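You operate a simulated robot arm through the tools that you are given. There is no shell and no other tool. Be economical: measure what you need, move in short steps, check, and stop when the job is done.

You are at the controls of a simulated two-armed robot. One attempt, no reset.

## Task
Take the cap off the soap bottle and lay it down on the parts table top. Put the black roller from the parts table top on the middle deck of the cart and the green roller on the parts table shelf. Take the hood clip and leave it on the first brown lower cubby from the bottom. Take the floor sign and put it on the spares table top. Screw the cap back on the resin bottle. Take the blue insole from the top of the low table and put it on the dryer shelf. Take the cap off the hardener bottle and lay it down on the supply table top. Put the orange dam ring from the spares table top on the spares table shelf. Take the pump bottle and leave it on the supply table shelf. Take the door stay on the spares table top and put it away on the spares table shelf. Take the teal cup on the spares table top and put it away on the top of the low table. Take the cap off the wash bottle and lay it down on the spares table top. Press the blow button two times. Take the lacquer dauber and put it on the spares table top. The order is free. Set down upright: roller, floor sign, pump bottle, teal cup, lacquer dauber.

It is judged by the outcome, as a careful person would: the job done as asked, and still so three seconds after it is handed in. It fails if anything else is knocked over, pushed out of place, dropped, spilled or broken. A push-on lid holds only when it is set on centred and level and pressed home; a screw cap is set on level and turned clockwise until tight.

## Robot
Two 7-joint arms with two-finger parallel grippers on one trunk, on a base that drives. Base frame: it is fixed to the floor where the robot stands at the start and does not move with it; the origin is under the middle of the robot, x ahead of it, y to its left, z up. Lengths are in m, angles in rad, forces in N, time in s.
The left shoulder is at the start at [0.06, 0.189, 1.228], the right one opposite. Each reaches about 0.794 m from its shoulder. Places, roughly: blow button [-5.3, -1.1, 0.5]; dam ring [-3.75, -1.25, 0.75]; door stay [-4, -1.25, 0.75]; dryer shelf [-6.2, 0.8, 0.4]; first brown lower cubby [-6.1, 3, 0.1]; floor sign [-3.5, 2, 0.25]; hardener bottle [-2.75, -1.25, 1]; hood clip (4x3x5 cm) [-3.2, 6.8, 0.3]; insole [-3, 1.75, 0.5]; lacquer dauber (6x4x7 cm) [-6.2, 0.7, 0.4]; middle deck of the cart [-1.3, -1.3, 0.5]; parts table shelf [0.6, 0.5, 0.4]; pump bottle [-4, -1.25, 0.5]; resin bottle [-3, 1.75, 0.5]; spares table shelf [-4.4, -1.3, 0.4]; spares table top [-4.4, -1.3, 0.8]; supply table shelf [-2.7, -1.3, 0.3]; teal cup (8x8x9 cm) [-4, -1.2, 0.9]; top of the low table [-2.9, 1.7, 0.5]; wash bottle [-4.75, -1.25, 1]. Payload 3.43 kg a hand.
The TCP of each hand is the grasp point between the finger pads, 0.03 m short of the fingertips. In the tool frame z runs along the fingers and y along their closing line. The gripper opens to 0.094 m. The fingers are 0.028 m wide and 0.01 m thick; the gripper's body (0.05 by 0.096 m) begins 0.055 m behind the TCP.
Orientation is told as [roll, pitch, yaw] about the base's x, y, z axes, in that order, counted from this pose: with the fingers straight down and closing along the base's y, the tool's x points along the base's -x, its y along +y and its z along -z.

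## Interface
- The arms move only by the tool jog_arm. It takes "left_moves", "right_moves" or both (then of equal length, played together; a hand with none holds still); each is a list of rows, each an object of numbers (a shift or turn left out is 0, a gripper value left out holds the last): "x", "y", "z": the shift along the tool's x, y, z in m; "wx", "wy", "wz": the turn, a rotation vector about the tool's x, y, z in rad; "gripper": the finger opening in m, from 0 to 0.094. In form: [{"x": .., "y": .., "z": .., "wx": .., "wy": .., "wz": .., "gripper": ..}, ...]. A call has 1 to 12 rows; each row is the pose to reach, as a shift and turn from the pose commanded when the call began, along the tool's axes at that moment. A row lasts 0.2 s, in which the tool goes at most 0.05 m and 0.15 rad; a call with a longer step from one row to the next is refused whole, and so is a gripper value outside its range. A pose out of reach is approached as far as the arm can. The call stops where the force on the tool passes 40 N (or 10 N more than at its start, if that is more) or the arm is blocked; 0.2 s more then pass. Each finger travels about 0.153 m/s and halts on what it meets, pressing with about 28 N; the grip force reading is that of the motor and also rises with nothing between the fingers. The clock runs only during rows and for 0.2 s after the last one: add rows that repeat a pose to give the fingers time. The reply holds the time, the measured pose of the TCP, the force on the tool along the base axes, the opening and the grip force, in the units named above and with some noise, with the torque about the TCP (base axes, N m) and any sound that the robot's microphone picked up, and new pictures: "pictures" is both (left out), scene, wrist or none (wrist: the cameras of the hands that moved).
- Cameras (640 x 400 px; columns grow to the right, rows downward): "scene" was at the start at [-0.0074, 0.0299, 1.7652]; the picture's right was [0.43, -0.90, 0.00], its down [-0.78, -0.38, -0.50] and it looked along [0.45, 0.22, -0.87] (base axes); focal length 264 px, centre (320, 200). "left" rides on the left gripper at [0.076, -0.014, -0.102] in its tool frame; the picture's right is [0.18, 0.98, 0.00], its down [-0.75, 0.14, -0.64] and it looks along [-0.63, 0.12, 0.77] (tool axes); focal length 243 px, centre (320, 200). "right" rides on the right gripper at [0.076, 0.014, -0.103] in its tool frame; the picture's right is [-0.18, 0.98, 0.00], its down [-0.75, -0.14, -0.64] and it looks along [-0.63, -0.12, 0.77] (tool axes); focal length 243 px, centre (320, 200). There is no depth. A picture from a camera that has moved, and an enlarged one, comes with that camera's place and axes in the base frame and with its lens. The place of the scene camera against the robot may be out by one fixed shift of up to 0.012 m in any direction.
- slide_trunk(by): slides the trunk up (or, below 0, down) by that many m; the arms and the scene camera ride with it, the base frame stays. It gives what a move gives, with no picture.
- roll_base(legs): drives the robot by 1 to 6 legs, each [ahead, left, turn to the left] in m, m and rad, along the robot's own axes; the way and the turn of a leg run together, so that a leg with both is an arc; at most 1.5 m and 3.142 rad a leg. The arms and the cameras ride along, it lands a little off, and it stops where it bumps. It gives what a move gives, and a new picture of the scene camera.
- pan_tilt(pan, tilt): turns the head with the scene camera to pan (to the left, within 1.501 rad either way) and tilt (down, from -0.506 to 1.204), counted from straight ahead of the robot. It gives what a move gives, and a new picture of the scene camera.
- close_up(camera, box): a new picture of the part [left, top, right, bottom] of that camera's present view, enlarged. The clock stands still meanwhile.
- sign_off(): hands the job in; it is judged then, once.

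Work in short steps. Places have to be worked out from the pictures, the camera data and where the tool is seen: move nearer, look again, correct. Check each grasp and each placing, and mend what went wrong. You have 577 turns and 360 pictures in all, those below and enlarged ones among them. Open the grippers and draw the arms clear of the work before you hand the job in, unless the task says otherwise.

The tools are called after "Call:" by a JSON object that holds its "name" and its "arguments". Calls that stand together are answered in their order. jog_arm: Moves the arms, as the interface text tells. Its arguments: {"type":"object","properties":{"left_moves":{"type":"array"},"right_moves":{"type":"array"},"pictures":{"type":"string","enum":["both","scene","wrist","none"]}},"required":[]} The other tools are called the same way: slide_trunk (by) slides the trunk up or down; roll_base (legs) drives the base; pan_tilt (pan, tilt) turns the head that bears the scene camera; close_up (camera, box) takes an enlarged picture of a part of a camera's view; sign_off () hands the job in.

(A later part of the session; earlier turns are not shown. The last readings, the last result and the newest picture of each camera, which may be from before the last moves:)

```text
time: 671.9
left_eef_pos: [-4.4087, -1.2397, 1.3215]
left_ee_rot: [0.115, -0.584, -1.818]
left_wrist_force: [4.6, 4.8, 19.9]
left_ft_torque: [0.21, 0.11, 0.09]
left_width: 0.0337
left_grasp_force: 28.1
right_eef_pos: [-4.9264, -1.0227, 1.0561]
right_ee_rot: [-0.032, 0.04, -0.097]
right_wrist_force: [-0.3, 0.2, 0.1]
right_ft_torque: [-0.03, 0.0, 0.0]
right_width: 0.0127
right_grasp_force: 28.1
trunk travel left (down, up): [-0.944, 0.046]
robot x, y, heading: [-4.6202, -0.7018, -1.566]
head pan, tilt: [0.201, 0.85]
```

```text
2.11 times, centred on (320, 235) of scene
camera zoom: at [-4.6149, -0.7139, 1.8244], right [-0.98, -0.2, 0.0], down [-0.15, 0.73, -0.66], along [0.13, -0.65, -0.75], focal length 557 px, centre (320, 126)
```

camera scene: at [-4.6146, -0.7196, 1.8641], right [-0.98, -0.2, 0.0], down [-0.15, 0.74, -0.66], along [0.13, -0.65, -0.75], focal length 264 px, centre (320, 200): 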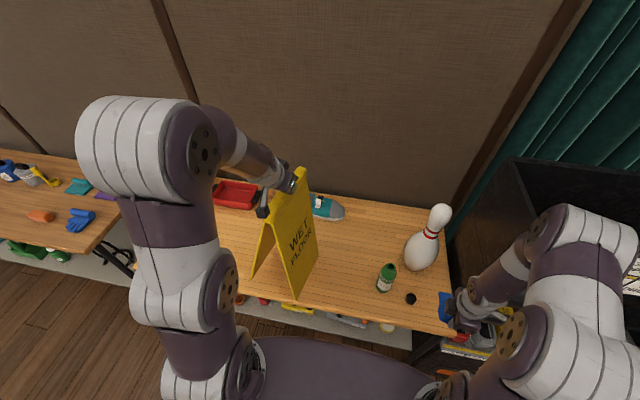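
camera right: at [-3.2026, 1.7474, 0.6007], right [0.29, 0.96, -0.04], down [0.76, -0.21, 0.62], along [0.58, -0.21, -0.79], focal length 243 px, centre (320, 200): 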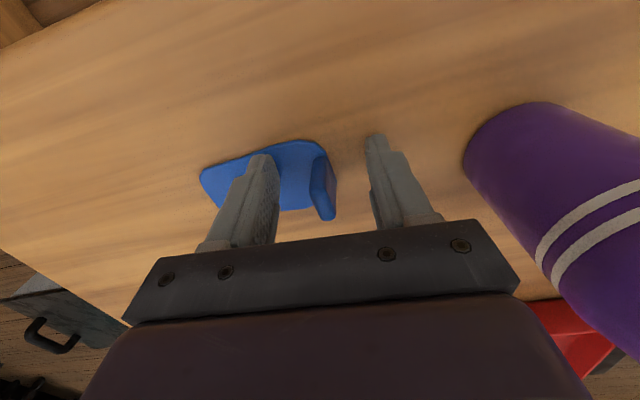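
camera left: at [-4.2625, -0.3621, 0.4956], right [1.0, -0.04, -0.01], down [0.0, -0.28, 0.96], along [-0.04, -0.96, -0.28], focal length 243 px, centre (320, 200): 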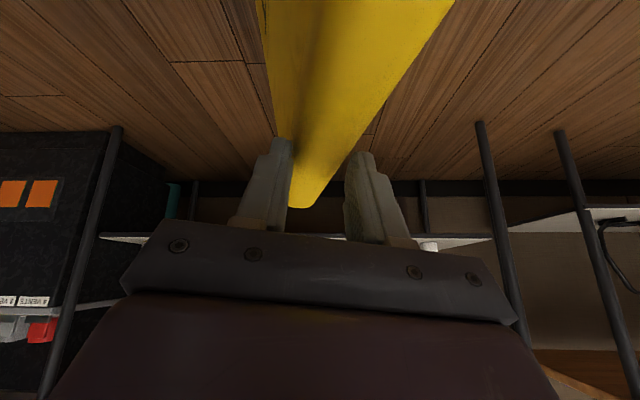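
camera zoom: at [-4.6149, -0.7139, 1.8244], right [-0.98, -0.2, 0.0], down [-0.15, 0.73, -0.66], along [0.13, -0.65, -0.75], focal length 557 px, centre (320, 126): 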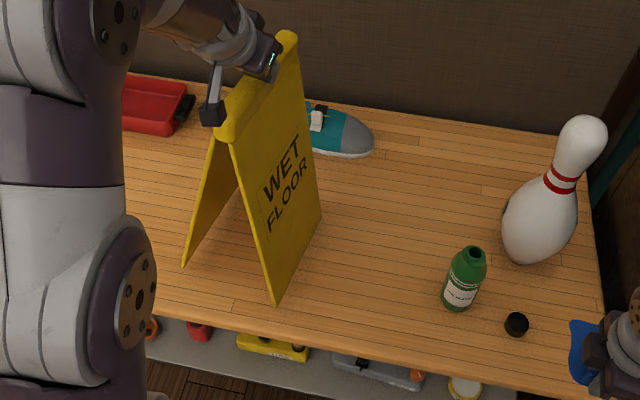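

It has touched. I settle it a bit more so it sits level.

Call:
{"name": "slide_trunk", "arguments": {"by": -0.01}}

Call:
{"name": "slide_trunk", "arguments": {"by": -0.01}}

Call:
{"name": "close_up", "arguments": {"camera": "scene", "box": [200, 140, 440, 330]}}

```text
time: 672.5
left_eef_pos: [-4.4099, -1.2398, 1.3093]
left_ee_rot: [0.114, -0.581, -1.816]
left_wrist_force: [4.2, 5.1, 22.1]
left_ft_torque: [0.24, 0.24, -0.05]
left_width: 0.0342
left_grasp_force: 27.7
right_eef_pos: [-4.9269, -1.0237, 1.0443]
right_ee_rot: [-0.034, 0.041, -0.096]
right_wrist_force: [0.1, -0.1, 0.1]
right_ft_torque: [-0.01, -0.02, -0.03]
right_width: 0.0127
right_grasp_force: 28.1
trunk travel left (down, up): [-0.934, 0.056]
robot x, y, heading: [-4.62, -0.7033, -1.57]
head pan, tilt: [0.201, 0.85]
```

```text
time: 672.9
left_eef_pos: [-4.4078, -1.2422, 1.3094]
left_ee_rot: [0.12, -0.592, -1.82]
left_wrist_force: [5.1, 5.4, 18.6]
left_ft_torque: [1.22, -0.01, -0.25]
left_width: 0.0344
left_grasp_force: 28.5
right_eef_pos: [-4.9262, -1.0238, 1.0402]
right_ee_rot: [-0.033, 0.041, -0.096]
right_wrist_force: [-0.1, -0.3, 0.5]
right_ft_torque: [0.03, -0.01, -0.05]
right_width: 0.013
right_grasp_force: 28.3
trunk travel left (down, up): [-0.931, 0.059]
robot x, y, heading: [-4.6234, -0.7005, -1.562]
head pan, tilt: [0.201, 0.85]
stopped: the force on the tool passed its limit (the readings are from after the stop); the commanded pose is now the measured one
```

```text
2.11 times, centred on (320, 235) of scene
camera zoom: at [-4.6147, -0.7155, 1.8103], right [-0.98, -0.2, 0.0], down [-0.15, 0.73, -0.66], along [0.13, -0.65, -0.75], focal length 557 px, centre (320, 126)
```

zoom: 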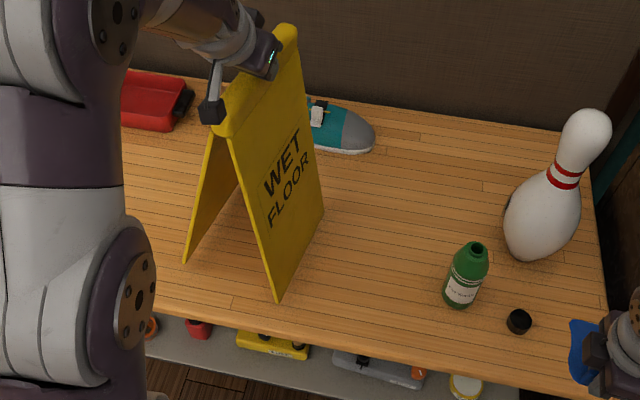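

Firmly seated. I ease up 3 mm, open and rise.

Call:
{"name": "slide_trunk", "arguments": {"by": 0.004}}

Call:
{"name": "jog_arm", "arguments": {"left_moves": [{"gripper": 0.045}, {"gripper": 0.06}, {"gripper": 0.07}, {"gripper": 0.07}], "pictures": "none"}}

Call:
{"name": "slide_trunk", "arguments": {"by": 0.05}}

Call:
{"name": "close_up", "arguments": {"camera": "left", "box": [0, 0, 640, 400]}}

```text
time: 673.4
left_eef_pos: [-4.4094, -1.245, 1.3092]
left_ee_rot: [0.116, -0.584, -1.817]
left_wrist_force: [-1.2, -0.4, -0.6]
left_ft_torque: [-0.74, 0.78, -0.01]
left_width: 0.0343
left_grasp_force: 28.3
right_eef_pos: [-4.9265, -1.0256, 1.0431]
right_ee_rot: [-0.031, 0.039, -0.095]
right_wrist_force: [0.1, 0.3, 0.0]
right_ft_torque: [0.0, -0.01, -0.04]
right_width: 0.0127
right_grasp_force: 28.0
trunk travel left (down, up): [-0.935, 0.055]
robot x, y, heading: [-4.6258, -0.7028, -1.569]
head pan, tilt: [0.201, 0.85]
```

```text
time: 674.4
left_eef_pos: [-4.4088, -1.2441, 1.3095]
left_ee_rot: [0.117, -0.584, -1.819]
left_wrist_force: [0.7, -0.2, 0.3]
left_ft_torque: [0.0, -0.03, -0.03]
left_width: 0.0706
left_grasp_force: 0.4
right_eef_pos: [-4.9272, -1.0272, 1.0438]
right_ee_rot: [-0.03, 0.04, -0.095]
right_wrist_force: [0.3, 0.6, -0.5]
right_ft_torque: [0.0, -0.03, 0.01]
right_width: 0.013
right_grasp_force: 28.4
trunk travel left (down, up): [-0.935, 0.055]
robot x, y, heading: [-4.6227, -0.708, -1.572]
head pan, tilt: [0.201, 0.85]
```

```text
time: 675.3
left_eef_pos: [-4.4083, -1.2443, 1.3605]
left_ee_rot: [0.118, -0.584, -1.819]
left_wrist_force: [-0.1, -0.9, -0.6]
left_ft_torque: [0.01, 0.04, -0.02]
left_width: 0.0698
left_grasp_force: 0.0
right_eef_pos: [-4.9276, -1.0268, 1.0942]
right_ee_rot: [-0.031, 0.04, -0.095]
right_wrist_force: [-0.9, 0.4, -0.4]
right_ft_torque: [0.03, 0.02, 0.01]
right_width: 0.0129
right_grasp_force: 28.0
trunk travel left (down, up): [-0.985, 0.005]
robot x, y, heading: [-4.626, -0.7061, -1.569]
head pan, tilt: [0.201, 0.85]
```

```text
1.00 times, centred on (320, 200) of left
camera zoom: at [-4.405, -1.1218, 1.4019], right [1.0, -0.03, -0.01], down [0.0, -0.28, 0.96], along [-0.03, -0.96, -0.28], focal length 243 px, centre (320, 200)
```

zoom: 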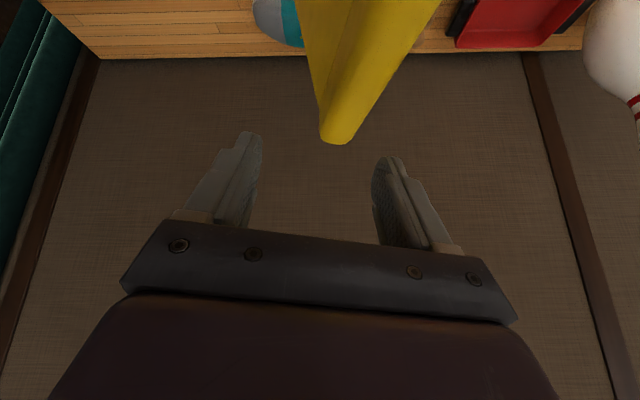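

Clear of the ridge. I raise the hand 5 cm more, then back away and verify the sign.

Call:
{"name": "jog_arm", "arguments": {"left_moves": [{"z": -0.02, "x": -0.014}, {"z": -0.042, "x": -0.027}], "pictures": "none"}}

Call:
{"name": "roll_base", "arguments": {"legs": [[-0.55, 0, 0]]}}

```text
time: 675.9
left_eef_pos: [-4.4134, -1.2427, 1.4107]
left_ee_rot: [0.116, -0.585, -1.82]
left_wrist_force: [-0.1, -0.2, -0.7]
left_ft_torque: [-0.02, 0.02, 0.0]
left_width: 0.0702
left_grasp_force: 0.0
right_eef_pos: [-4.9269, -1.0252, 1.0936]
right_ee_rot: [-0.032, 0.039, -0.097]
right_wrist_force: [-0.3, 0.7, 0.3]
right_ft_torque: [-0.01, -0.02, 0.04]
right_width: 0.0128
right_grasp_force: 27.6
trunk travel left (down, up): [-0.985, 0.005]
robot x, y, heading: [-4.6229, -0.7059, -1.566]
head pan, tilt: [0.201, 0.85]
```

```text
time: 679.1
left_eef_pos: [-4.4136, -0.6904, 1.41]
left_ee_rot: [0.117, -0.583, -1.814]
left_wrist_force: [0.0, 0.0, 0.0]
left_ft_torque: [0.02, 0.02, -0.01]
left_width: 0.07
left_grasp_force: 0.1
right_eef_pos: [-4.9288, -0.4745, 1.0937]
right_ee_rot: [-0.029, 0.041, -0.092]
right_wrist_force: [-0.9, 0.1, 0.3]
right_ft_torque: [-0.01, 0.02, 0.0]
right_width: 0.0129
right_grasp_force: 28.1
trunk travel left (down, up): [-0.985, 0.005]
robot x, y, heading: [-4.6246, -0.1508, -1.56]
head pan, tilt: [0.201, 0.85]
camera scene: at [-4.617, -0.1681, 1.8645], right [-0.98, -0.2, 0.0], down [-0.15, 0.74, -0.66], along [0.14, -0.65, -0.75], focal length 264 px, centre (320, 200)
```

scene: 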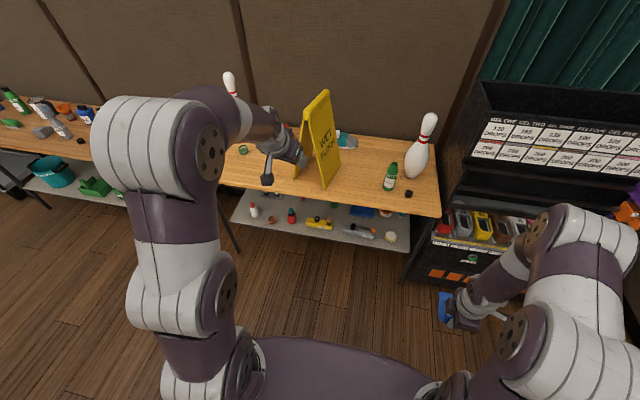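

The sign stands upright on the spares table. I retract the left arm and go to the dryer for the insole.

Call:
{"name": "jog_arm", "arguments": {"left_moves": [{"x": 0.0375, "z": 0.0125}, {"x": 0.075, "z": 0.025}, {"x": 0.1125, "z": 0.0375}, {"x": 0.15, "z": 0.05}, {"x": 0.1875, "z": 0.0625}, {"x": 0.225, "z": 0.075}, {"x": 0.2625, "z": 0.0875}, {"x": 0.3, "z": 0.1}], "pictures": "none"}}

Call:
{"name": "roll_base", "arguments": {"legs": [[0, 0, -1.57], [0, -0.69, 0], [0.6, 0, 0]]}}

Call:
{"name": "slide_trunk", "arguments": {"by": -0.4}}

Call:
{"name": "pan_tilt", "arguments": {"pan": -0.1, "tilt": 0.5}}

```text
time: 680.9
left_eef_pos: [-4.3475, -0.5106, 1.162]
left_ee_rot: [0.106, -0.584, -1.813]
left_wrist_force: [1.0, 0.4, -0.2]
left_ft_torque: [-0.03, 0.02, 0.0]
left_width: 0.0701
left_grasp_force: 0.1
left hand out of reach, approached as far as the arm can: row 8
right_eef_pos: [-4.9281, -0.4742, 1.0939]
right_ee_rot: [-0.033, 0.04, -0.093]
right_wrist_force: [-0.3, -0.1, -0.5]
right_ft_torque: [-0.01, 0.0, 0.03]
right_width: 0.0127
right_grasp_force: 27.6
trunk travel left (down, up): [-0.985, 0.005]
robot x, y, heading: [-4.624, -0.1502, -1.564]
head pan, tilt: [0.201, 0.85]
```

```text
time: 691.5
left_eef_pos: [-5.5821, 0.2661, 1.1618]
left_ee_rot: [0.11, -0.582, 2.89]
left_wrist_force: [0.4, -0.8, 0.1]
left_ft_torque: [-0.02, 0.02, -0.02]
left_width: 0.0699
left_grasp_force: 0.0
right_eef_pos: [-5.5407, 0.845, 1.0939]
right_ee_rot: [-0.032, 0.039, -1.672]
right_wrist_force: [0.1, 0.2, -0.6]
right_ft_torque: [-0.02, 0.01, -0.02]
right_width: 0.0129
right_grasp_force: 27.7
trunk travel left (down, up): [-0.985, 0.005]
robot x, y, heading: [-5.2192, 0.5413, 3.134]
head pan, tilt: [0.201, 0.85]
camera scene: at [-5.2431, 0.525, 1.8645], right [-0.2, 0.98, 0.0], down [0.74, 0.15, -0.66], along [-0.65, -0.13, -0.75], focal length 264 px, centre (320, 200)
```

scene: 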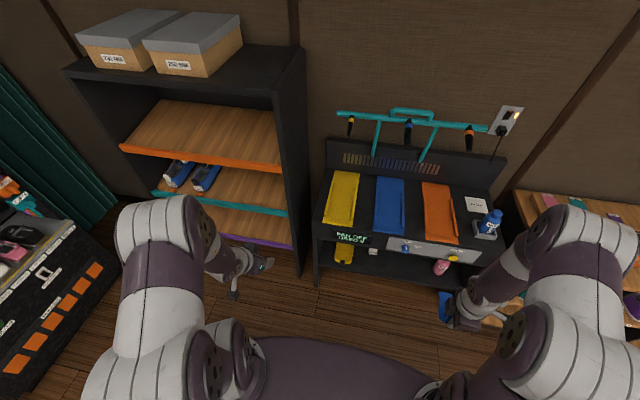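

```text
time: 695.3
left_eef_pos: [-5.5841, 0.266, 0.7613]
left_ee_rot: [0.109, -0.583, 2.888]
left_wrist_force: [0.4, -0.2, 0.1]
left_ft_torque: [-0.01, 0.0, 0.01]
left_width: 0.0701
left_grasp_force: 0.0
right_eef_pos: [-5.5414, 0.8456, 0.6943]
right_ee_rot: [-0.03, 0.041, -1.673]
right_wrist_force: [0.9, 0.2, 0.4]
right_ft_torque: [0.0, 0.03, 0.03]
right_width: 0.0127
right_grasp_force: 28.0
trunk travel left (down, up): [-0.585, 0.405]
robot x, y, heading: [-5.2233, 0.5406, 3.134]
head pan, tilt: [0.201, 0.85]
```

```text
time: 696.1
left_eef_pos: [-5.5834, 0.2649, 0.763]
left_ee_rot: [0.109, -0.583, 2.888]
left_wrist_force: [-0.4, 0.4, 0.5]
left_ft_torque: [0.02, 0.03, -0.02]
left_width: 0.07
left_grasp_force: 0.1
right_eef_pos: [-5.5415, 0.8453, 0.6944]
right_ee_rot: [-0.03, 0.039, -1.673]
right_wrist_force: [0.4, -0.2, 0.1]
right_ft_torque: [0.03, -0.03, 0.01]
right_width: 0.0131
right_grasp_force: 27.8
trunk travel left (down, up): [-0.585, 0.405]
robot x, y, heading: [-5.2223, 0.5387, 3.141]
head pan, tilt: [-0.099, 0.499]
camera scene: at [-5.2587, 0.5497, 1.4944], right [0.1, 0.99, 0.0], down [0.48, -0.05, -0.88], along [-0.87, 0.09, -0.48], focal length 264 px, centre (320, 200)
```

scene: 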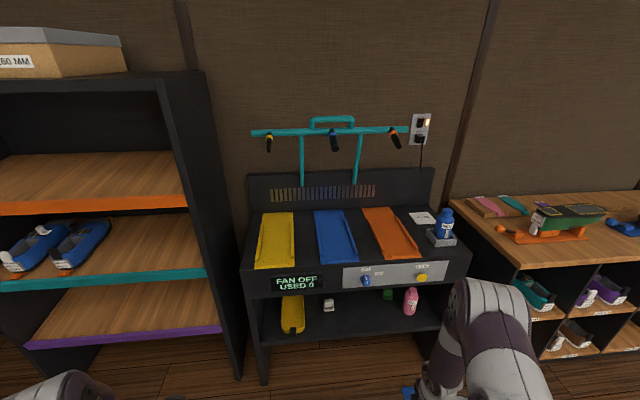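

The shelf front edge is at x≈-5.98, with an opening of about z 0.41–0.67. I lean the right hand back 0.5 rad (insole tip up) and drive 0.3 closer.

Call:
{"name": "jog_arm", "arguments": {"right_moves": [{"wx": 0.125, "wy": -0.013}, {"wx": 0.25, "wy": -0.026}, {"wx": 0.375, "wy": -0.038}, {"wx": 0.4975, "wy": -0.051}], "pictures": "none"}}

Call:
{"name": "slide_trunk", "arguments": {"by": -0.13}}

Call:
{"name": "roll_base", "arguments": {"legs": [[0.3, 0, 0]]}}

Call:
{"name": "close_up", "arguments": {"camera": "right", "box": [0, 0, 640, 400]}}

```text
time: 697.1
left_eef_pos: [-5.5824, 0.2647, 0.7627]
left_ee_rot: [0.109, -0.582, 2.889]
left_wrist_force: [0.3, 0.8, -0.5]
left_ft_torque: [-0.03, -0.03, 0.01]
left_width: 0.0699
left_grasp_force: 0.1
right_eef_pos: [-5.5411, 0.8463, 0.6944]
right_ee_rot: [-0.529, -0.009, -1.659]
right_wrist_force: [0.9, -0.2, -0.3]
right_ft_torque: [-0.01, 0.04, 0.03]
right_width: 0.0127
right_grasp_force: 27.9
trunk travel left (down, up): [-0.585, 0.405]
robot x, y, heading: [-5.2224, 0.5386, 3.137]
head pan, tilt: [-0.099, 0.499]
```

```text
time: 698.7
left_eef_pos: [-5.5813, 0.2655, 0.6327]
left_ee_rot: [0.11, -0.583, 2.889]
left_wrist_force: [0.1, -0.2, 0.0]
left_ft_torque: [-0.02, 0.01, 0.02]
left_width: 0.07
left_grasp_force: 0.1
right_eef_pos: [-5.5412, 0.8453, 0.5644]
right_ee_rot: [-0.527, -0.008, -1.658]
right_wrist_force: [0.8, -0.6, 0.4]
right_ft_torque: [0.01, -0.01, 0.03]
right_width: 0.0127
right_grasp_force: 27.8
trunk travel left (down, up): [-0.455, 0.535]
robot x, y, heading: [-5.2189, 0.5448, 3.138]
head pan, tilt: [-0.099, 0.499]
```

```text
time: 700.8
left_eef_pos: [-5.8824, 0.2652, 0.6322]
left_ee_rot: [0.107, -0.581, 2.891]
left_wrist_force: [-0.5, 0.6, -0.4]
left_ft_torque: [0.03, -0.04, 0.0]
left_width: 0.0702
left_grasp_force: 0.0
right_eef_pos: [-5.8425, 0.8455, 0.5635]
right_ee_rot: [-0.527, -0.008, -1.657]
right_wrist_force: [0.2, 0.1, -0.3]
right_ft_torque: [-0.03, 0.01, 0.02]
right_width: 0.0128
right_grasp_force: 28.0
trunk travel left (down, up): [-0.455, 0.535]
robot x, y, heading: [-5.5217, 0.5411, 3.144]
head pan, tilt: [-0.099, 0.499]
camera scene: at [-5.5602, 0.5505, 1.3645], right [0.1, 0.99, 0.0], down [0.48, -0.05, -0.88], along [-0.87, 0.09, -0.48], focal length 264 px, centre (320, 200)
```

scene: 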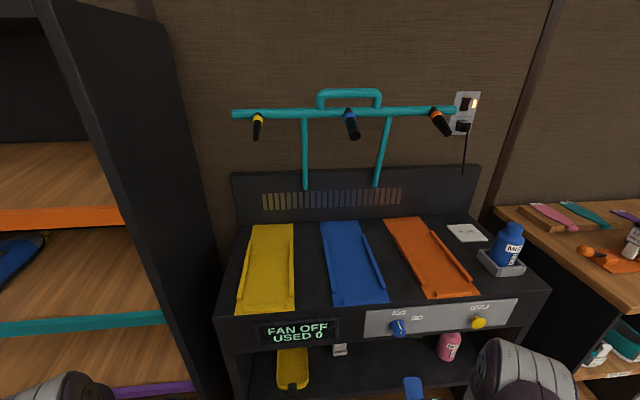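

```text
1.00 times, centred on (320, 200) of right
camera zoom: at [-5.7724, 0.9164, 0.6438], right [0.83, -0.26, -0.49], down [0.14, -0.76, 0.63], along [-0.54, -0.59, -0.6], focal length 243 px, centre (320, 200)
```

zoom: 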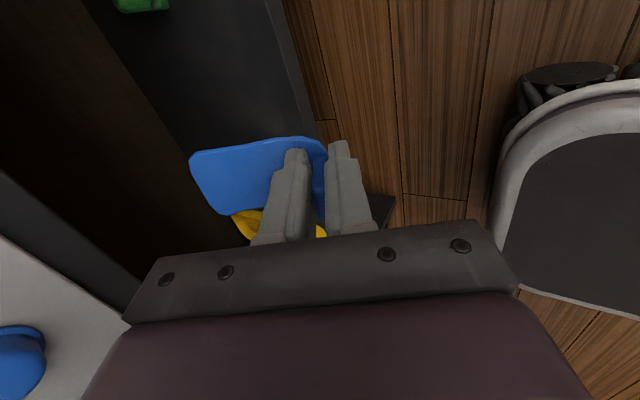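

The shelf front edge is near x≈-5.96. I push the insole in 0.19 m, under the panel.

Call:
{"name": "jog_arm", "arguments": {"right_moves": [{"x": -0.003, "y": -0.029, "z": 0.025}, {"x": -0.006, "y": -0.058, "z": 0.05}, {"x": -0.01, "y": -0.088, "z": 0.075}, {"x": -0.013, "y": -0.117, "z": 0.1}, {"x": -0.016, "y": -0.146, "z": 0.1254}], "pictures": "wrist"}}

```text
time: 702.0
left_eef_pos: [-5.8833, 0.2649, 0.6315]
left_ee_rot: [0.11, -0.579, 2.89]
left_wrist_force: [-1.4, 0.2, -0.2]
left_ft_torque: [0.01, -0.04, -0.02]
left_width: 0.0701
left_grasp_force: 0.0
right_eef_pos: [-6.0319, 0.8439, 0.525]
right_ee_rot: [-0.516, -0.011, -1.656]
right_wrist_force: [13.5, 2.3, -24.0]
right_ft_torque: [0.33, 1.75, 0.34]
right_width: 0.0128
right_grasp_force: 28.1
trunk travel left (down, up): [-0.455, 0.535]
robot x, y, heading: [-5.5198, 0.5345, 3.138]
head pan, tilt: [-0.099, 0.499]
camera right: at [-5.961, 0.9161, 0.605], right [0.83, -0.26, -0.48], down [0.13, -0.76, 0.64], along [-0.53, -0.59, -0.6], focal length 243 px, centre (320, 200)
```

right: 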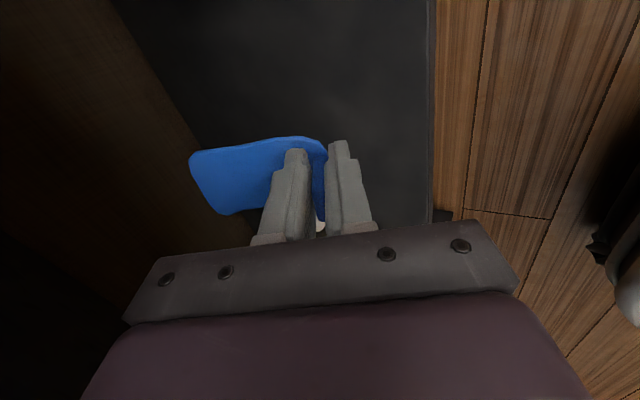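

The hand touches the panel; the insole is fully above the shelf. I ease back 1 cm and lower.

Call:
{"name": "jog_arm", "arguments": {"right_moves": [{"x": 0.001, "y": 0.01, "z": 0.004}, {"x": 0.001, "y": 0.02, "z": 0.015}, {"x": 0.001, "y": 0.028, "z": 0.026}, {"x": 0.001, "y": 0.0355, "z": 0.037}], "pictures": "none"}}

```text
time: 703.0
left_eef_pos: [-5.8835, 0.2646, 0.6318]
left_ee_rot: [0.11, -0.58, 2.892]
left_wrist_force: [-0.3, 0.4, 1.0]
left_ft_torque: [-0.02, -0.01, 0.04]
left_width: 0.0702
left_grasp_force: 0.1
right_eef_pos: [-6.0211, 0.8455, 0.4795]
right_ee_rot: [-0.529, -0.009, -1.654]
right_wrist_force: [-0.8, 0.1, 0.4]
right_ft_torque: [0.0, -0.02, 0.0]
right_width: 0.0128
right_grasp_force: 27.8
trunk travel left (down, up): [-0.455, 0.535]
robot x, y, heading: [-5.5188, 0.5381, 3.141]
head pan, tilt: [-0.099, 0.499]
```

Call:
{"name": "jog_arm", "arguments": {"right_moves": [{"y": 0.004, "z": 0.007}, {"y": 0.008, "z": 0.0138}, {"y": 0.012, "z": 0.0207}, {"y": 0.016, "z": 0.0276}, {"y": 0.02, "z": 0.0345}, {"y": 0.025, "z": 0.043}], "pictures": "wrist"}}

```text
time: 704.4
left_eef_pos: [-5.8836, 0.265, 0.6316]
left_ee_rot: [0.111, -0.581, 2.891]
left_wrist_force: [-0.2, 0.7, 0.7]
left_ft_torque: [-0.02, 0.01, -0.03]
left_width: 0.0701
left_grasp_force: 0.0
right_eef_pos: [-6.021, 0.8461, 0.4304]
right_ee_rot: [-0.528, -0.009, -1.657]
right_wrist_force: [0.3, 0.6, -0.3]
right_ft_torque: [-0.02, -0.03, -0.02]
right_width: 0.0128
right_grasp_force: 27.7
trunk travel left (down, up): [-0.455, 0.535]
robot x, y, heading: [-5.525, 0.5405, 3.139]
head pan, tilt: [-0.099, 0.499]
camera right: at [-5.95, 0.9158, 0.5098], right [0.83, -0.26, -0.49], down [0.14, -0.76, 0.63], along [-0.54, -0.59, -0.6], focal length 243 px, centre (320, 200)
```

right: 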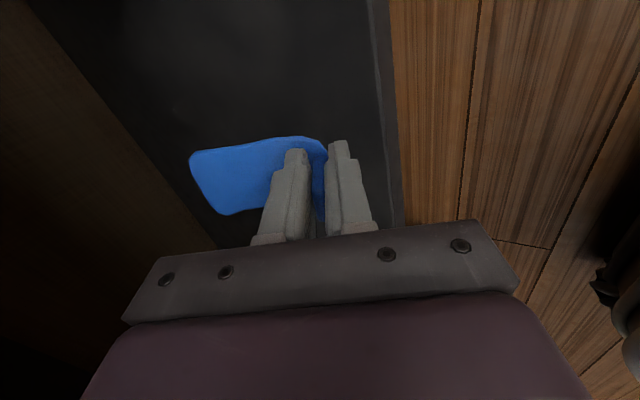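

Call:
{"name": "jog_arm", "arguments": {"right_moves": [{"y": 0.003, "z": 0.005}, {"y": 0.006, "z": 0.01}, {"y": 0.009, "z": 0.0155}, {"y": 0.012, "z": 0.0207}, {"y": 0.015, "z": 0.026}, {"y": 0.018, "z": 0.031}, {"y": 0.021, "z": 0.036}], "pictures": "none"}}

```text
time: 706.1
left_eef_pos: [-5.88, 0.263, 0.6329]
left_ee_rot: [0.106, -0.587, 2.892]
left_wrist_force: [1.1, -0.1, -1.0]
left_ft_torque: [-0.01, -0.01, -0.01]
left_width: 0.07
left_grasp_force: 0.0
right_eef_pos: [-6.0203, 0.8436, 0.3936]
right_ee_rot: [-0.537, -0.004, -1.657]
right_wrist_force: [21.0, -7.0, 39.5]
right_ft_torque: [-0.06, -0.68, -0.02]
right_width: 0.0125
right_grasp_force: 28.6
trunk travel left (down, up): [-0.455, 0.535]
robot x, y, heading: [-5.5193, 0.5409, 3.143]
head pan, tilt: [-0.099, 0.499]
stopped in row 7 (right hand): the force on the tool passed its limit (the readings are from after the stop); the commanded pose is now the measured one
```

Seated on the shelf. I ease up, open, lift the fingers off along their axis and withdraw.

Call:
{"name": "jog_arm", "arguments": {"right_moves": [{"z": -0.004}, {"z": -0.004, "gripper": 0.025}, {"z": -0.004, "gripper": 0.035}, {"z": -0.03}, {"z": -0.06}, {"z": -0.08, "y": 0.02}, {"z": -0.08, "y": 0.06}, {"z": -0.08, "y": 0.1}], "pictures": "wrist"}}

```text
time: 707.9
left_eef_pos: [-5.8828, 0.2651, 0.6319]
left_ee_rot: [0.11, -0.584, 2.891]
left_wrist_force: [-0.1, 0.4, -0.1]
left_ft_torque: [0.01, 0.02, -0.03]
left_width: 0.0702
left_grasp_force: 0.0
right_eef_pos: [-5.8947, 0.8346, 0.4077]
right_ee_rot: [-0.532, -0.006, -1.657]
right_wrist_force: [-0.6, -0.5, -0.2]
right_ft_torque: [0.01, 0.04, -0.01]
right_width: 0.035
right_grasp_force: 0.0
trunk travel left (down, up): [-0.455, 0.535]
robot x, y, heading: [-5.5228, 0.5376, 3.144]
head pan, tilt: [-0.099, 0.499]
camera right: at [-5.8246, 0.9052, 0.4874], right [0.83, -0.26, -0.5], down [0.14, -0.76, 0.63], along [-0.54, -0.59, -0.6], focal length 243 px, centre (320, 200)
```

right: 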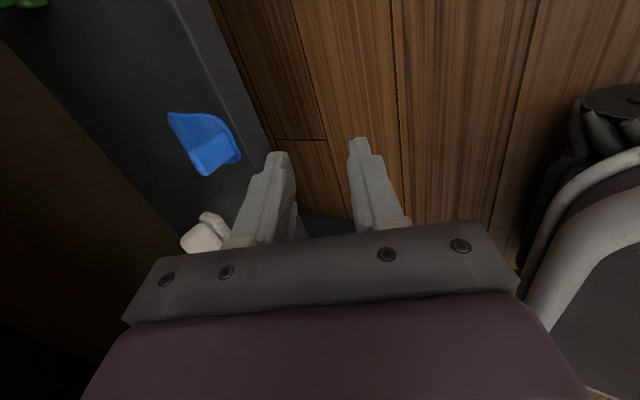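

The insole is on the dryer shelf. I back away and reorient the right hand (pointing forward, pitched) for the white dauber at about (-6.14, 0.70).

Call:
{"name": "roll_base", "arguments": {"legs": [[-0.3, 0, 0]]}}

Call:
{"name": "jog_arm", "arguments": {"right_moves": [{"wx": -0.125, "wy": 0.013, "gripper": 0.06}, {"wx": -0.25, "wy": 0.026, "gripper": 0.09}, {"wx": -0.375, "wy": 0.038}, {"wx": -0.5, "wy": 0.051}], "pictures": "none"}}

Call:
{"name": "jog_arm", "arguments": {"right_moves": [{"wz": 0.15}, {"wz": 0.3}, {"wz": 0.45}, {"wz": 0.6}, {"wz": 0.75}, {"wz": 0.9}, {"wz": 1.05}, {"wz": 1.2}, {"wz": 1.35}, {"wz": 1.47}], "pictures": "none"}}

Call:
{"name": "jog_arm", "arguments": {"right_moves": [{"wy": -0.15}, {"wy": -0.3}, {"wy": -0.45}, {"wy": -0.6}, {"wy": -0.75}, {"wy": -0.9}, {"wy": -1.02}], "pictures": "wrist"}}

```text
time: 709.9
left_eef_pos: [-5.5834, 0.2655, 0.6321]
left_ee_rot: [0.11, -0.584, 2.89]
left_wrist_force: [0.5, 1.3, 1.3]
left_ft_torque: [-0.03, -0.03, 0.01]
left_width: 0.0702
left_grasp_force: 0.2
right_eef_pos: [-5.5961, 0.8347, 0.409]
right_ee_rot: [-0.532, -0.009, -1.657]
right_wrist_force: [0.0, 0.8, -0.5]
right_ft_torque: [0.0, 0.0, 0.02]
right_width: 0.0351
right_grasp_force: 0.1
trunk travel left (down, up): [-0.455, 0.535]
robot x, y, heading: [-5.2201, 0.5393, 3.138]
head pan, tilt: [-0.099, 0.499]
camera scene: at [-5.2579, 0.5498, 1.3645], right [0.1, 0.99, 0.0], down [0.48, -0.05, -0.88], along [-0.87, 0.09, -0.48], focal length 264 px, centre (320, 200)
```

scene: 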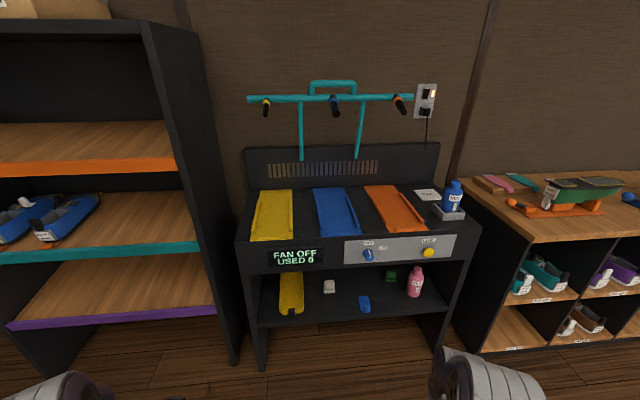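

```text
time: 710.9
left_eef_pos: [-5.5828, 0.2651, 0.6313]
left_ee_rot: [0.107, -0.58, 2.889]
left_wrist_force: [0.1, -0.7, 0.0]
left_ft_torque: [0.0, -0.02, -0.01]
left_width: 0.0701
left_grasp_force: 0.1
right_eef_pos: [-5.5959, 0.8331, 0.4076]
right_ee_rot: [-0.03, 0.043, -1.673]
right_wrist_force: [0.4, 0.0, 0.0]
right_ft_torque: [-0.03, -0.08, 0.02]
right_width: 0.0898
right_grasp_force: 0.1
trunk travel left (down, up): [-0.455, 0.535]
robot x, y, heading: [-5.2197, 0.542, 3.137]
head pan, tilt: [-0.099, 0.499]
```

```text
time: 713.1
left_eef_pos: [-5.5832, 0.2665, 0.6315]
left_ee_rot: [0.109, -0.583, 2.891]
left_wrist_force: [-0.8, 0.8, 0.2]
left_ft_torque: [-0.03, -0.02, 0.0]
left_width: 0.0698
left_grasp_force: 0.1
right_eef_pos: [-5.5946, 0.8336, 0.4078]
right_ee_rot: [-0.045, -0.03, 3.138]
right_wrist_force: [0.2, 0.5, -0.4]
right_ft_torque: [0.0, -0.01, 0.01]
right_width: 0.0902
right_grasp_force: 0.0
trunk travel left (down, up): [-0.455, 0.535]
robot x, y, heading: [-5.2207, 0.5405, 3.139]
head pan, tilt: [-0.099, 0.499]
```

```text
time: 714.7
left_eef_pos: [-5.5822, 0.265, 0.6327]
left_ee_rot: [0.109, -0.582, 2.89]
left_wrist_force: [0.3, 0.1, 0.0]
left_ft_torque: [0.02, -0.01, -0.01]
left_width: 0.0698
left_grasp_force: 0.1
right_eef_pos: [-5.596, 0.8342, 0.4079]
right_ee_rot: [-0.084, -1.048, -3.067]
right_wrist_force: [-0.2, 0.4, -0.7]
right_ft_torque: [-0.01, -0.03, -0.02]
right_width: 0.0901
right_grasp_force: 0.1
trunk travel left (down, up): [-0.455, 0.535]
robot x, y, heading: [-5.22, 0.5416, 3.136]
head pan, tilt: [-0.099, 0.499]
camera right: at [-5.4681, 0.8204, 0.3914], right [-0.09, -0.99, 0.12], down [0.18, 0.1, 0.98], along [-0.98, 0.11, 0.17], focal length 243 px, centre (320, 200)
```

right: 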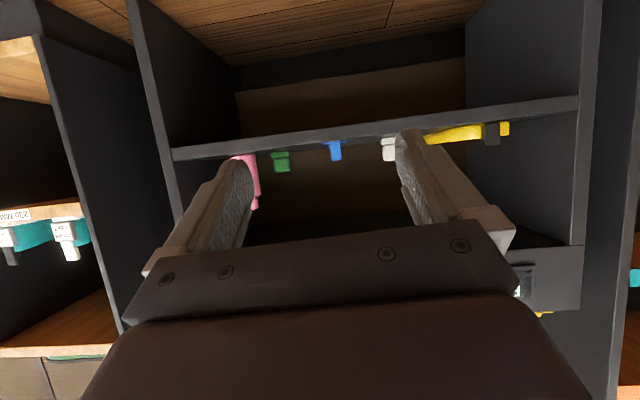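

The white dauber is at about (-6.14, 0.70, z 0.36–0.42). I shift the hand in line, then drive 0.3 closer.

Call:
{"name": "jog_arm", "arguments": {"right_moves": [{"x": -0.007, "y": 0.033, "z": -0.004, "gripper": 0.075}, {"x": -0.015, "y": 0.067, "z": -0.008}, {"x": -0.022, "y": 0.1, "z": -0.012}, {"x": -0.03, "y": 0.133, "z": -0.015}], "pictures": "none"}}

Call:
{"name": "roll_base", "arguments": {"legs": [[0.3, 0, 0]]}}

Call:
{"name": "close_up", "arguments": {"camera": "right", "box": [100, 0, 540, 275]}}

```text
time: 715.7
left_eef_pos: [-5.5824, 0.2643, 0.6322]
left_ee_rot: [0.109, -0.583, 2.889]
left_wrist_force: [-0.1, 0.7, -0.9]
left_ft_torque: [0.01, 0.04, 0.02]
left_width: 0.0702
left_grasp_force: 0.0
right_eef_pos: [-5.5954, 0.7002, 0.4366]
right_ee_rot: [-0.089, -1.048, -3.066]
right_wrist_force: [0.2, 0.1, -1.2]
right_ft_torque: [0.03, 0.01, -0.02]
right_width: 0.0748
right_grasp_force: 0.0
trunk travel left (down, up): [-0.455, 0.535]
robot x, y, heading: [-5.2216, 0.542, 3.136]
head pan, tilt: [-0.099, 0.499]
```

```text
time: 717.8
left_eef_pos: [-5.8814, 0.2658, 0.6308]
left_ee_rot: [0.108, -0.581, 2.886]
left_wrist_force: [-0.8, 0.3, -0.2]
left_ft_torque: [-0.03, 0.05, 0.02]
left_width: 0.07
left_grasp_force: 0.0
right_eef_pos: [-5.8956, 0.7001, 0.4356]
right_ee_rot: [-0.088, -1.045, -3.067]
right_wrist_force: [0.9, -0.4, 0.0]
right_ft_torque: [-0.02, -0.02, -0.02]
right_width: 0.0748
right_grasp_force: 0.0
trunk travel left (down, up): [-0.455, 0.535]
robot x, y, heading: [-5.5215, 0.5412, 3.135]
head pan, tilt: [-0.099, 0.499]
camera scene: at [-5.5584, 0.5509, 1.3645], right [0.1, 0.99, 0.0], down [0.48, -0.05, -0.88], along [-0.87, 0.09, -0.48], focal length 264 px, centre (320, 200)
```

scene: 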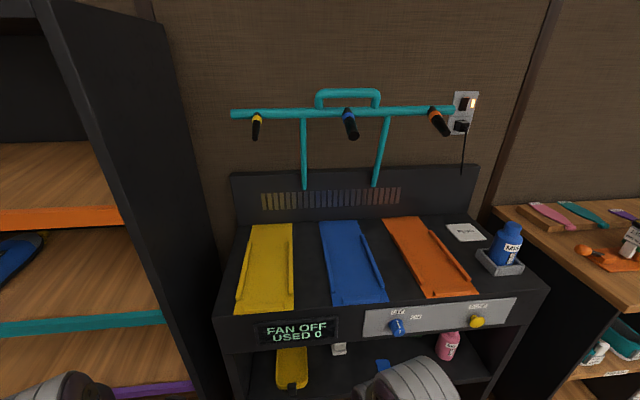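

```text
1.45 times, centred on (320, 138) of right
camera zoom: at [-5.7683, 0.6873, 0.4193], right [-0.09, -0.99, 0.12], down [0.18, 0.1, 0.98], along [-0.98, 0.11, 0.17], focal length 353 px, centre (320, 291)
```

zoom: 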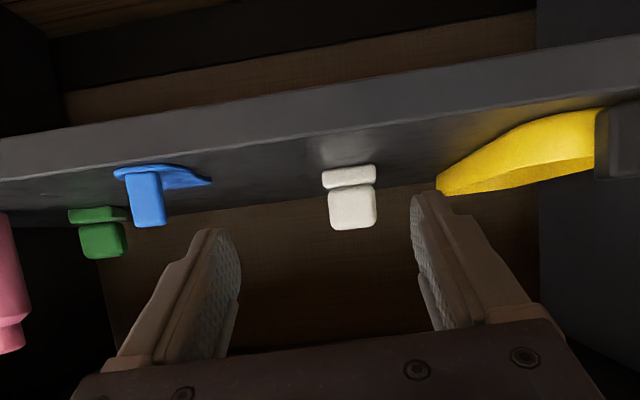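

The dauber is near (-6.14, 0.687). I reach in and grip it.

Call:
{"name": "jog_arm", "arguments": {"right_moves": [{"x": -0.016, "y": 0.006, "z": 0.036}, {"x": -0.032, "y": 0.012, "z": 0.072}, {"x": -0.048, "y": 0.012, "z": 0.108}, {"x": -0.064, "y": 0.012, "z": 0.144}, {"x": -0.08, "y": 0.012, "z": 0.18}, {"x": -0.0967, "y": 0.012, "z": 0.2153}, {"x": -0.0967, "y": 0.012, "z": 0.2153}], "pictures": "wrist"}}

```text
time: 719.4
left_eef_pos: [-5.8821, 0.2659, 0.6315]
left_ee_rot: [0.108, -0.583, 2.887]
left_wrist_force: [0.1, 0.3, 0.2]
left_ft_torque: [0.03, 0.03, -0.02]
left_width: 0.0701
left_grasp_force: 0.0
right_eef_pos: [-6.1282, 0.6903, 0.4116]
right_ee_rot: [-0.087, -1.044, -3.065]
right_wrist_force: [-0.5, 0.4, 0.7]
right_ft_torque: [-0.01, 0.02, 0.01]
right_width: 0.0749
right_grasp_force: 0.1
trunk travel left (down, up): [-0.455, 0.535]
robot x, y, heading: [-5.5194, 0.5408, 3.135]
head pan, tilt: [-0.099, 0.499]
camera right: at [-6.0016, 0.6769, 0.3951], right [-0.09, -0.99, 0.12], down [0.18, 0.1, 0.98], along [-0.98, 0.11, 0.17], focal length 243 px, centre (320, 200)
```

right: 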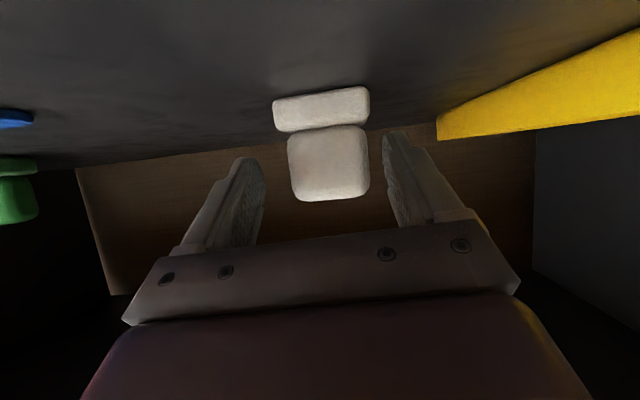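

Well centred. I close.

Call:
{"name": "jog_arm", "arguments": {"right_moves": [{"gripper": 0.06}, {"gripper": 0.04}, {"gripper": 0.03}, {"gripper": 0.03}], "pictures": "none"}}

Call:
{"name": "slide_trunk", "arguments": {"by": 0.03}}

Call:
{"name": "close_up", "arguments": {"camera": "right", "box": [0, 0, 640, 400]}}

```text
time: 720.4
left_eef_pos: [-5.8813, 0.2656, 0.6313]
left_ee_rot: [0.107, -0.584, 2.888]
left_wrist_force: [-0.3, 0.1, 0.1]
left_ft_torque: [0.02, 0.0, -0.02]
left_width: 0.0699
left_grasp_force: 0.1
right_eef_pos: [-6.128, 0.6903, 0.4116]
right_ee_rot: [-0.087, -1.046, -3.066]
right_wrist_force: [0.2, -0.7, 1.1]
right_ft_torque: [-0.04, 0.04, 0.0]
right_width: 0.0493
right_grasp_force: 27.8
trunk travel left (down, up): [-0.455, 0.535]
robot x, y, heading: [-5.5236, 0.5428, 3.133]
head pan, tilt: [-0.099, 0.499]
```

```text
time: 721.1
left_eef_pos: [-5.8826, 0.2679, 0.6612]
left_ee_rot: [0.107, -0.581, 2.888]
left_wrist_force: [0.3, -0.3, -0.3]
left_ft_torque: [-0.01, 0.0, -0.03]
left_width: 0.07
left_grasp_force: 0.0
right_eef_pos: [-6.1288, 0.689, 0.4424]
right_ee_rot: [-0.088, -1.044, -3.066]
right_wrist_force: [0.2, 0.5, -0.8]
right_ft_torque: [0.02, 0.03, -0.02]
right_width: 0.049
right_grasp_force: 28.1
trunk travel left (down, up): [-0.485, 0.505]
robot x, y, heading: [-5.5204, 0.5409, 3.139]
head pan, tilt: [-0.099, 0.499]
```

```text
1.00 times, centred on (320, 200) of right
camera zoom: at [-6.0013, 0.6768, 0.425], right [-0.09, -0.99, 0.12], down [0.18, 0.1, 0.98], along [-0.98, 0.11, 0.17], focal length 243 px, centre (320, 200)
```

zoom: 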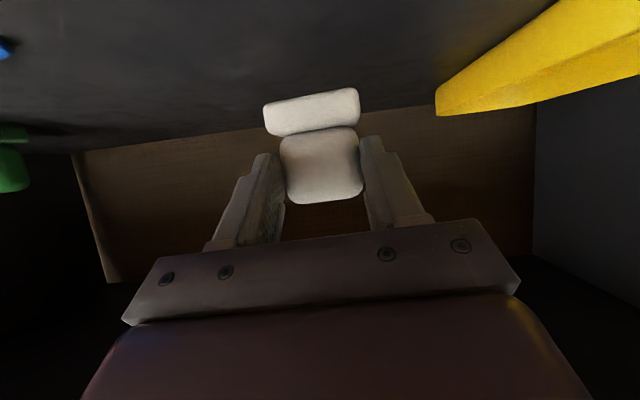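

Dauber gripped and lifted. I back out, raise the trunk and carry it to the spares table.

Call:
{"name": "roll_base", "arguments": {"legs": [[-0.45, 0, 0]]}}

Call:
{"name": "slide_trunk", "arguments": {"by": 0.4}}

Call:
{"name": "slide_trunk", "arguments": {"by": 0.1}}

Call:
{"name": "roll_base", "arguments": {"legs": [[0, 0, 1.57], [0, 1.12, 0], [0.85, 0, 0]]}}

Call:
{"name": "pan_tilt", "arguments": {"pan": 0, "tilt": 0.8}}

```text
time: 723.9
left_eef_pos: [-5.4291, 0.264, 0.6622]
left_ee_rot: [0.111, -0.583, 2.892]
left_wrist_force: [0.1, 0.5, -0.2]
left_ft_torque: [0.0, 0.01, -0.02]
left_width: 0.0701
left_grasp_force: 0.0
right_eef_pos: [-5.6774, 0.6861, 0.4424]
right_ee_rot: [-0.088, -1.048, -3.063]
right_wrist_force: [0.4, -0.5, -0.9]
right_ft_torque: [-0.01, 0.01, 0.02]
right_width: 0.0493
right_grasp_force: 27.9
trunk travel left (down, up): [-0.485, 0.505]
robot x, y, heading: [-5.0663, 0.5393, -3.139]
head pan, tilt: [-0.099, 0.499]
camera scene: at [-5.1054, 0.5499, 1.3945], right [0.1, 1.0, 0.0], down [0.48, -0.05, -0.88], along [-0.87, 0.09, -0.48], focal length 264 px, centre (320, 200)
```

scene: 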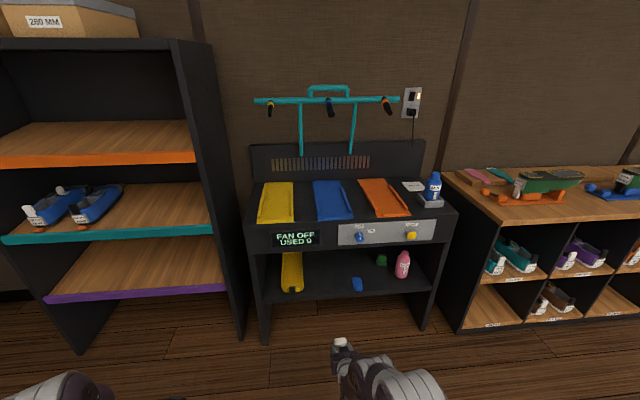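

```text
time: 727.7
left_eef_pos: [-5.4285, 0.262, 1.0631]
left_ee_rot: [0.108, -0.581, 2.894]
left_wrist_force: [-1.3, 0.6, -0.2]
left_ft_torque: [-0.01, -0.03, -0.03]
left_width: 0.0701
left_grasp_force: 0.1
right_eef_pos: [-5.677, 0.6869, 0.8413]
right_ee_rot: [-0.086, -1.046, -3.061]
right_wrist_force: [0.0, 0.0, 0.1]
right_ft_torque: [0.03, 0.0, -0.01]
right_width: 0.0493
right_grasp_force: 28.0
trunk travel left (down, up): [-0.885, 0.105]
robot x, y, heading: [-5.0702, 0.5401, -3.142]
head pan, tilt: [-0.099, 0.499]
```

```text
time: 729.0
left_eef_pos: [-5.4287, 0.2643, 1.1612]
left_ee_rot: [0.107, -0.581, 2.893]
left_wrist_force: [-0.3, 0.3, 0.1]
left_ft_torque: [-0.04, 0.0, 0.02]
left_width: 0.0699
left_grasp_force: 0.2
right_eef_pos: [-5.6777, 0.6863, 0.9407]
right_ee_rot: [-0.089, -1.044, -3.063]
right_wrist_force: [0.3, 0.6, 0.1]
right_ft_torque: [0.01, 0.0, 0.0]
right_width: 0.0492
right_grasp_force: 28.3
trunk travel left (down, up): [-0.985, 0.005]
robot x, y, heading: [-5.0675, 0.5394, -3.141]
head pan, tilt: [-0.099, 0.499]
```

```text
time: 742.7
left_eef_pos: [-3.6685, -0.6746, 1.1614]
left_ee_rot: [0.109, -0.584, -1.816]
left_wrist_force: [0.9, -0.4, -0.2]
left_ft_torque: [-0.03, 0.05, 0.02]
left_width: 0.0699
left_grasp_force: 0.1
right_eef_pos: [-4.09, -0.9244, 0.9419]
right_ee_rot: [-0.086, -1.047, -1.49]
right_wrist_force: [0.7, -0.1, -0.6]
right_ft_torque: [0.05, 0.0, 0.01]
right_width: 0.0493
right_grasp_force: 27.8
trunk travel left (down, up): [-0.985, 0.005]
robot x, y, heading: [-3.9456, -0.3164, -1.57]
head pan, tilt: [-0.099, 0.499]
camera scene: at [-3.9614, -0.3435, 1.8945], right [-1.0, 0.1, 0.0], down [0.05, 0.48, -0.88], along [-0.09, -0.87, -0.48], focal length 264 px, centre (320, 200)
```

scene: 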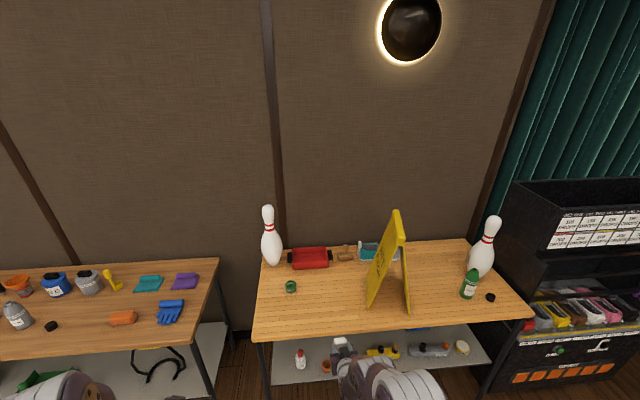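

```text
time: 743.5
left_eef_pos: [-3.6674, -0.6751, 1.1623]
left_ee_rot: [0.109, -0.58, -1.817]
left_wrist_force: [0.1, 0.3, -1.1]
left_ft_torque: [-0.02, 0.01, -0.01]
left_width: 0.07
left_grasp_force: 0.0
right_eef_pos: [-4.0912, -0.9259, 0.9416]
right_ee_rot: [-0.087, -1.047, -1.492]
right_wrist_force: [-0.3, -0.8, -0.2]
right_ft_torque: [0.0, -0.02, 0.01]
right_width: 0.0491
right_grasp_force: 28.6
trunk travel left (down, up): [-0.985, 0.005]
robot x, y, heading: [-3.9465, -0.3166, -1.562]
head pan, tilt: [0.0, 0.799]
camera scene: at [-3.9525, -0.3353, 1.8686], right [-1.0, 0.0, 0.0], down [0.0, 0.72, -0.7], along [0.0, -0.7, -0.72], focal length 264 px, centre (320, 200)
```

scene: 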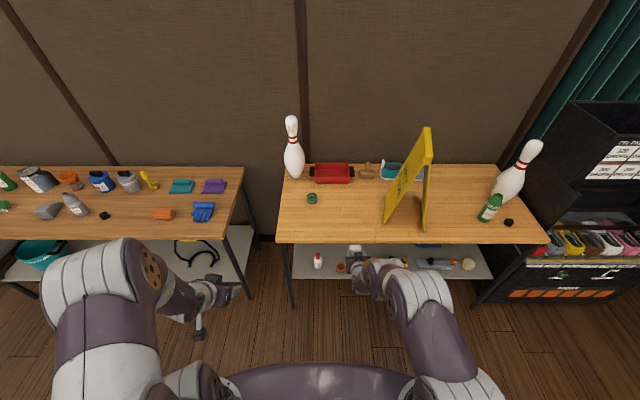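

The spot at (-4.09, -1.17) is free. I drive in 0.245 and lower.

Call:
{"name": "roll_base", "arguments": {"legs": [[0.245, 0, 0]]}}

Call:
{"name": "slide_trunk", "arguments": {"by": -0.033}}

Call:
{"name": "jog_arm", "arguments": {"right_moves": [{"x": 0.0026, "z": 0.0015}, {"x": 0.0052, "z": 0.003}, {"x": 0.0078, "z": 0.0045}, {"x": 0.0104, "z": 0.006}, {"x": 0.013, "z": 0.0075}, {"x": 0.0156, "z": 0.009}, {"x": 0.018, "z": 0.0105}], "pictures": "wrist"}}

```text
time: 745.3
left_eef_pos: [-3.6666, -0.9182, 1.1619]
left_ee_rot: [0.11, -0.583, -1.818]
left_wrist_force: [-1.4, 1.0, 0.2]
left_ft_torque: [-0.03, -0.01, 0.01]
left_width: 0.0701
left_grasp_force: 0.2
right_eef_pos: [-4.09, -1.1688, 0.9423]
right_ee_rot: [-0.086, -1.047, -1.489]
right_wrist_force: [0.1, 0.7, 0.2]
right_ft_torque: [0.03, -0.01, -0.01]
right_width: 0.0489
right_grasp_force: 27.8
trunk travel left (down, up): [-0.985, 0.005]
robot x, y, heading: [-3.9441, -0.5616, -1.575]
head pan, tilt: [0.0, 0.799]
camera scene: at [-3.952, -0.5769, 1.8686], right [-1.0, 0.0, 0.0], down [0.0, 0.72, -0.7], along [0.0, -0.7, -0.72], focal length 264 px, centre (320, 200)
```

scene: 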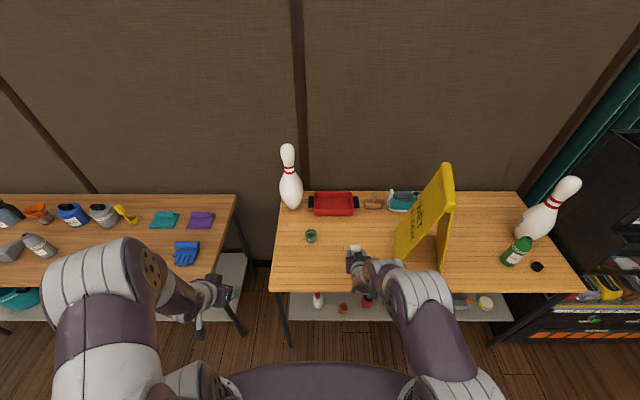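

```text
time: 746.0
left_eef_pos: [-3.6681, -0.9225, 1.1273]
left_ee_rot: [0.108, -0.582, -1.818]
left_wrist_force: [0.2, 0.3, 0.0]
left_ft_torque: [-0.01, 0.01, -0.02]
left_width: 0.0699
left_grasp_force: 0.1
right_eef_pos: [-4.0895, -1.1703, 0.9065]
right_ee_rot: [-0.088, -1.044, -1.49]
right_wrist_force: [0.0, -0.5, -0.8]
right_ft_torque: [0.04, 0.0, 0.01]
right_width: 0.049
right_grasp_force: 28.1
trunk travel left (down, up): [-0.952, 0.038]
robot x, y, heading: [-3.944, -0.56, -1.564]
head pan, tilt: [0.0, 0.799]
```

```text
time: 747.8
left_eef_pos: [-3.6682, -0.9185, 1.1287]
left_ee_rot: [0.108, -0.584, -1.816]
left_wrist_force: [0.1, -0.2, -0.8]
left_ft_torque: [0.02, 0.04, 0.0]
left_width: 0.07
left_grasp_force: 0.0
right_eef_pos: [-4.0908, -1.1749, 0.8959]
right_ee_rot: [-0.085, -1.068, -1.49]
right_wrist_force: [-0.1, 9.1, 22.4]
right_ft_torque: [0.1, -0.61, 0.25]
right_width: 0.0493
right_grasp_force: 28.1
trunk travel left (down, up): [-0.952, 0.038]
robot x, y, heading: [-3.946, -0.5589, -1.568]
head pan, tilt: [0.0, 0.799]
stopped in row 7 (right hand): the force on the tool passed its limit (the readings are from after the stop); the commanded pose is now the measured one
camera right: at [-4.077, -1.0484, 0.8759], right [0.99, -0.09, 0.12], down [-0.1, 0.2, 0.97], along [-0.11, -0.98, 0.19], focal length 243 px, centre (320, 200)
```

right: 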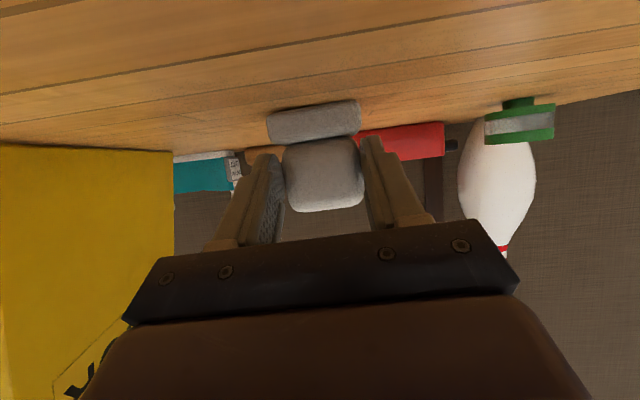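

Contact. I release and draw back.

Call:
{"name": "jog_arm", "arguments": {"right_moves": [{"z": -0.002, "gripper": 0.055}, {"gripper": 0.065}, {"gripper": 0.07}, {"z": -0.03}, {"z": -0.06}, {"z": -0.1}, {"z": -0.13}], "pictures": "wrist"}}

```text
time: 749.4
left_eef_pos: [-3.6674, -0.9189, 1.129]
left_ee_rot: [0.109, -0.583, -1.816]
left_wrist_force: [0.2, -0.3, -0.6]
left_ft_torque: [-0.02, 0.0, -0.02]
left_width: 0.0698
left_grasp_force: 0.0
right_eef_pos: [-4.0886, -1.0579, 0.9558]
right_ee_rot: [-0.085, -1.057, -1.493]
right_wrist_force: [0.6, 0.9, -0.5]
right_ft_torque: [-0.01, -0.02, -0.04]
right_width: 0.0701
right_grasp_force: 0.1
trunk travel left (down, up): [-0.952, 0.038]
robot x, y, heading: [-3.9465, -0.56, -1.566]
head pan, tilt: [0.0, 0.799]
camera right: at [-4.0744, -0.9321, 0.9378], right [0.99, -0.09, 0.12], down [-0.1, 0.19, 0.98], along [-0.11, -0.98, 0.18], focal length 243 px, centre (320, 200)
```

right: 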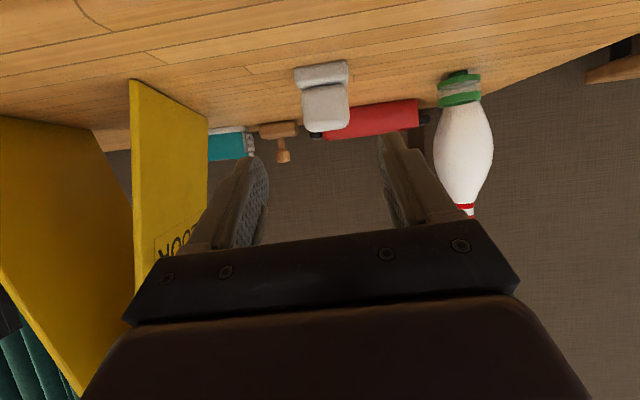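

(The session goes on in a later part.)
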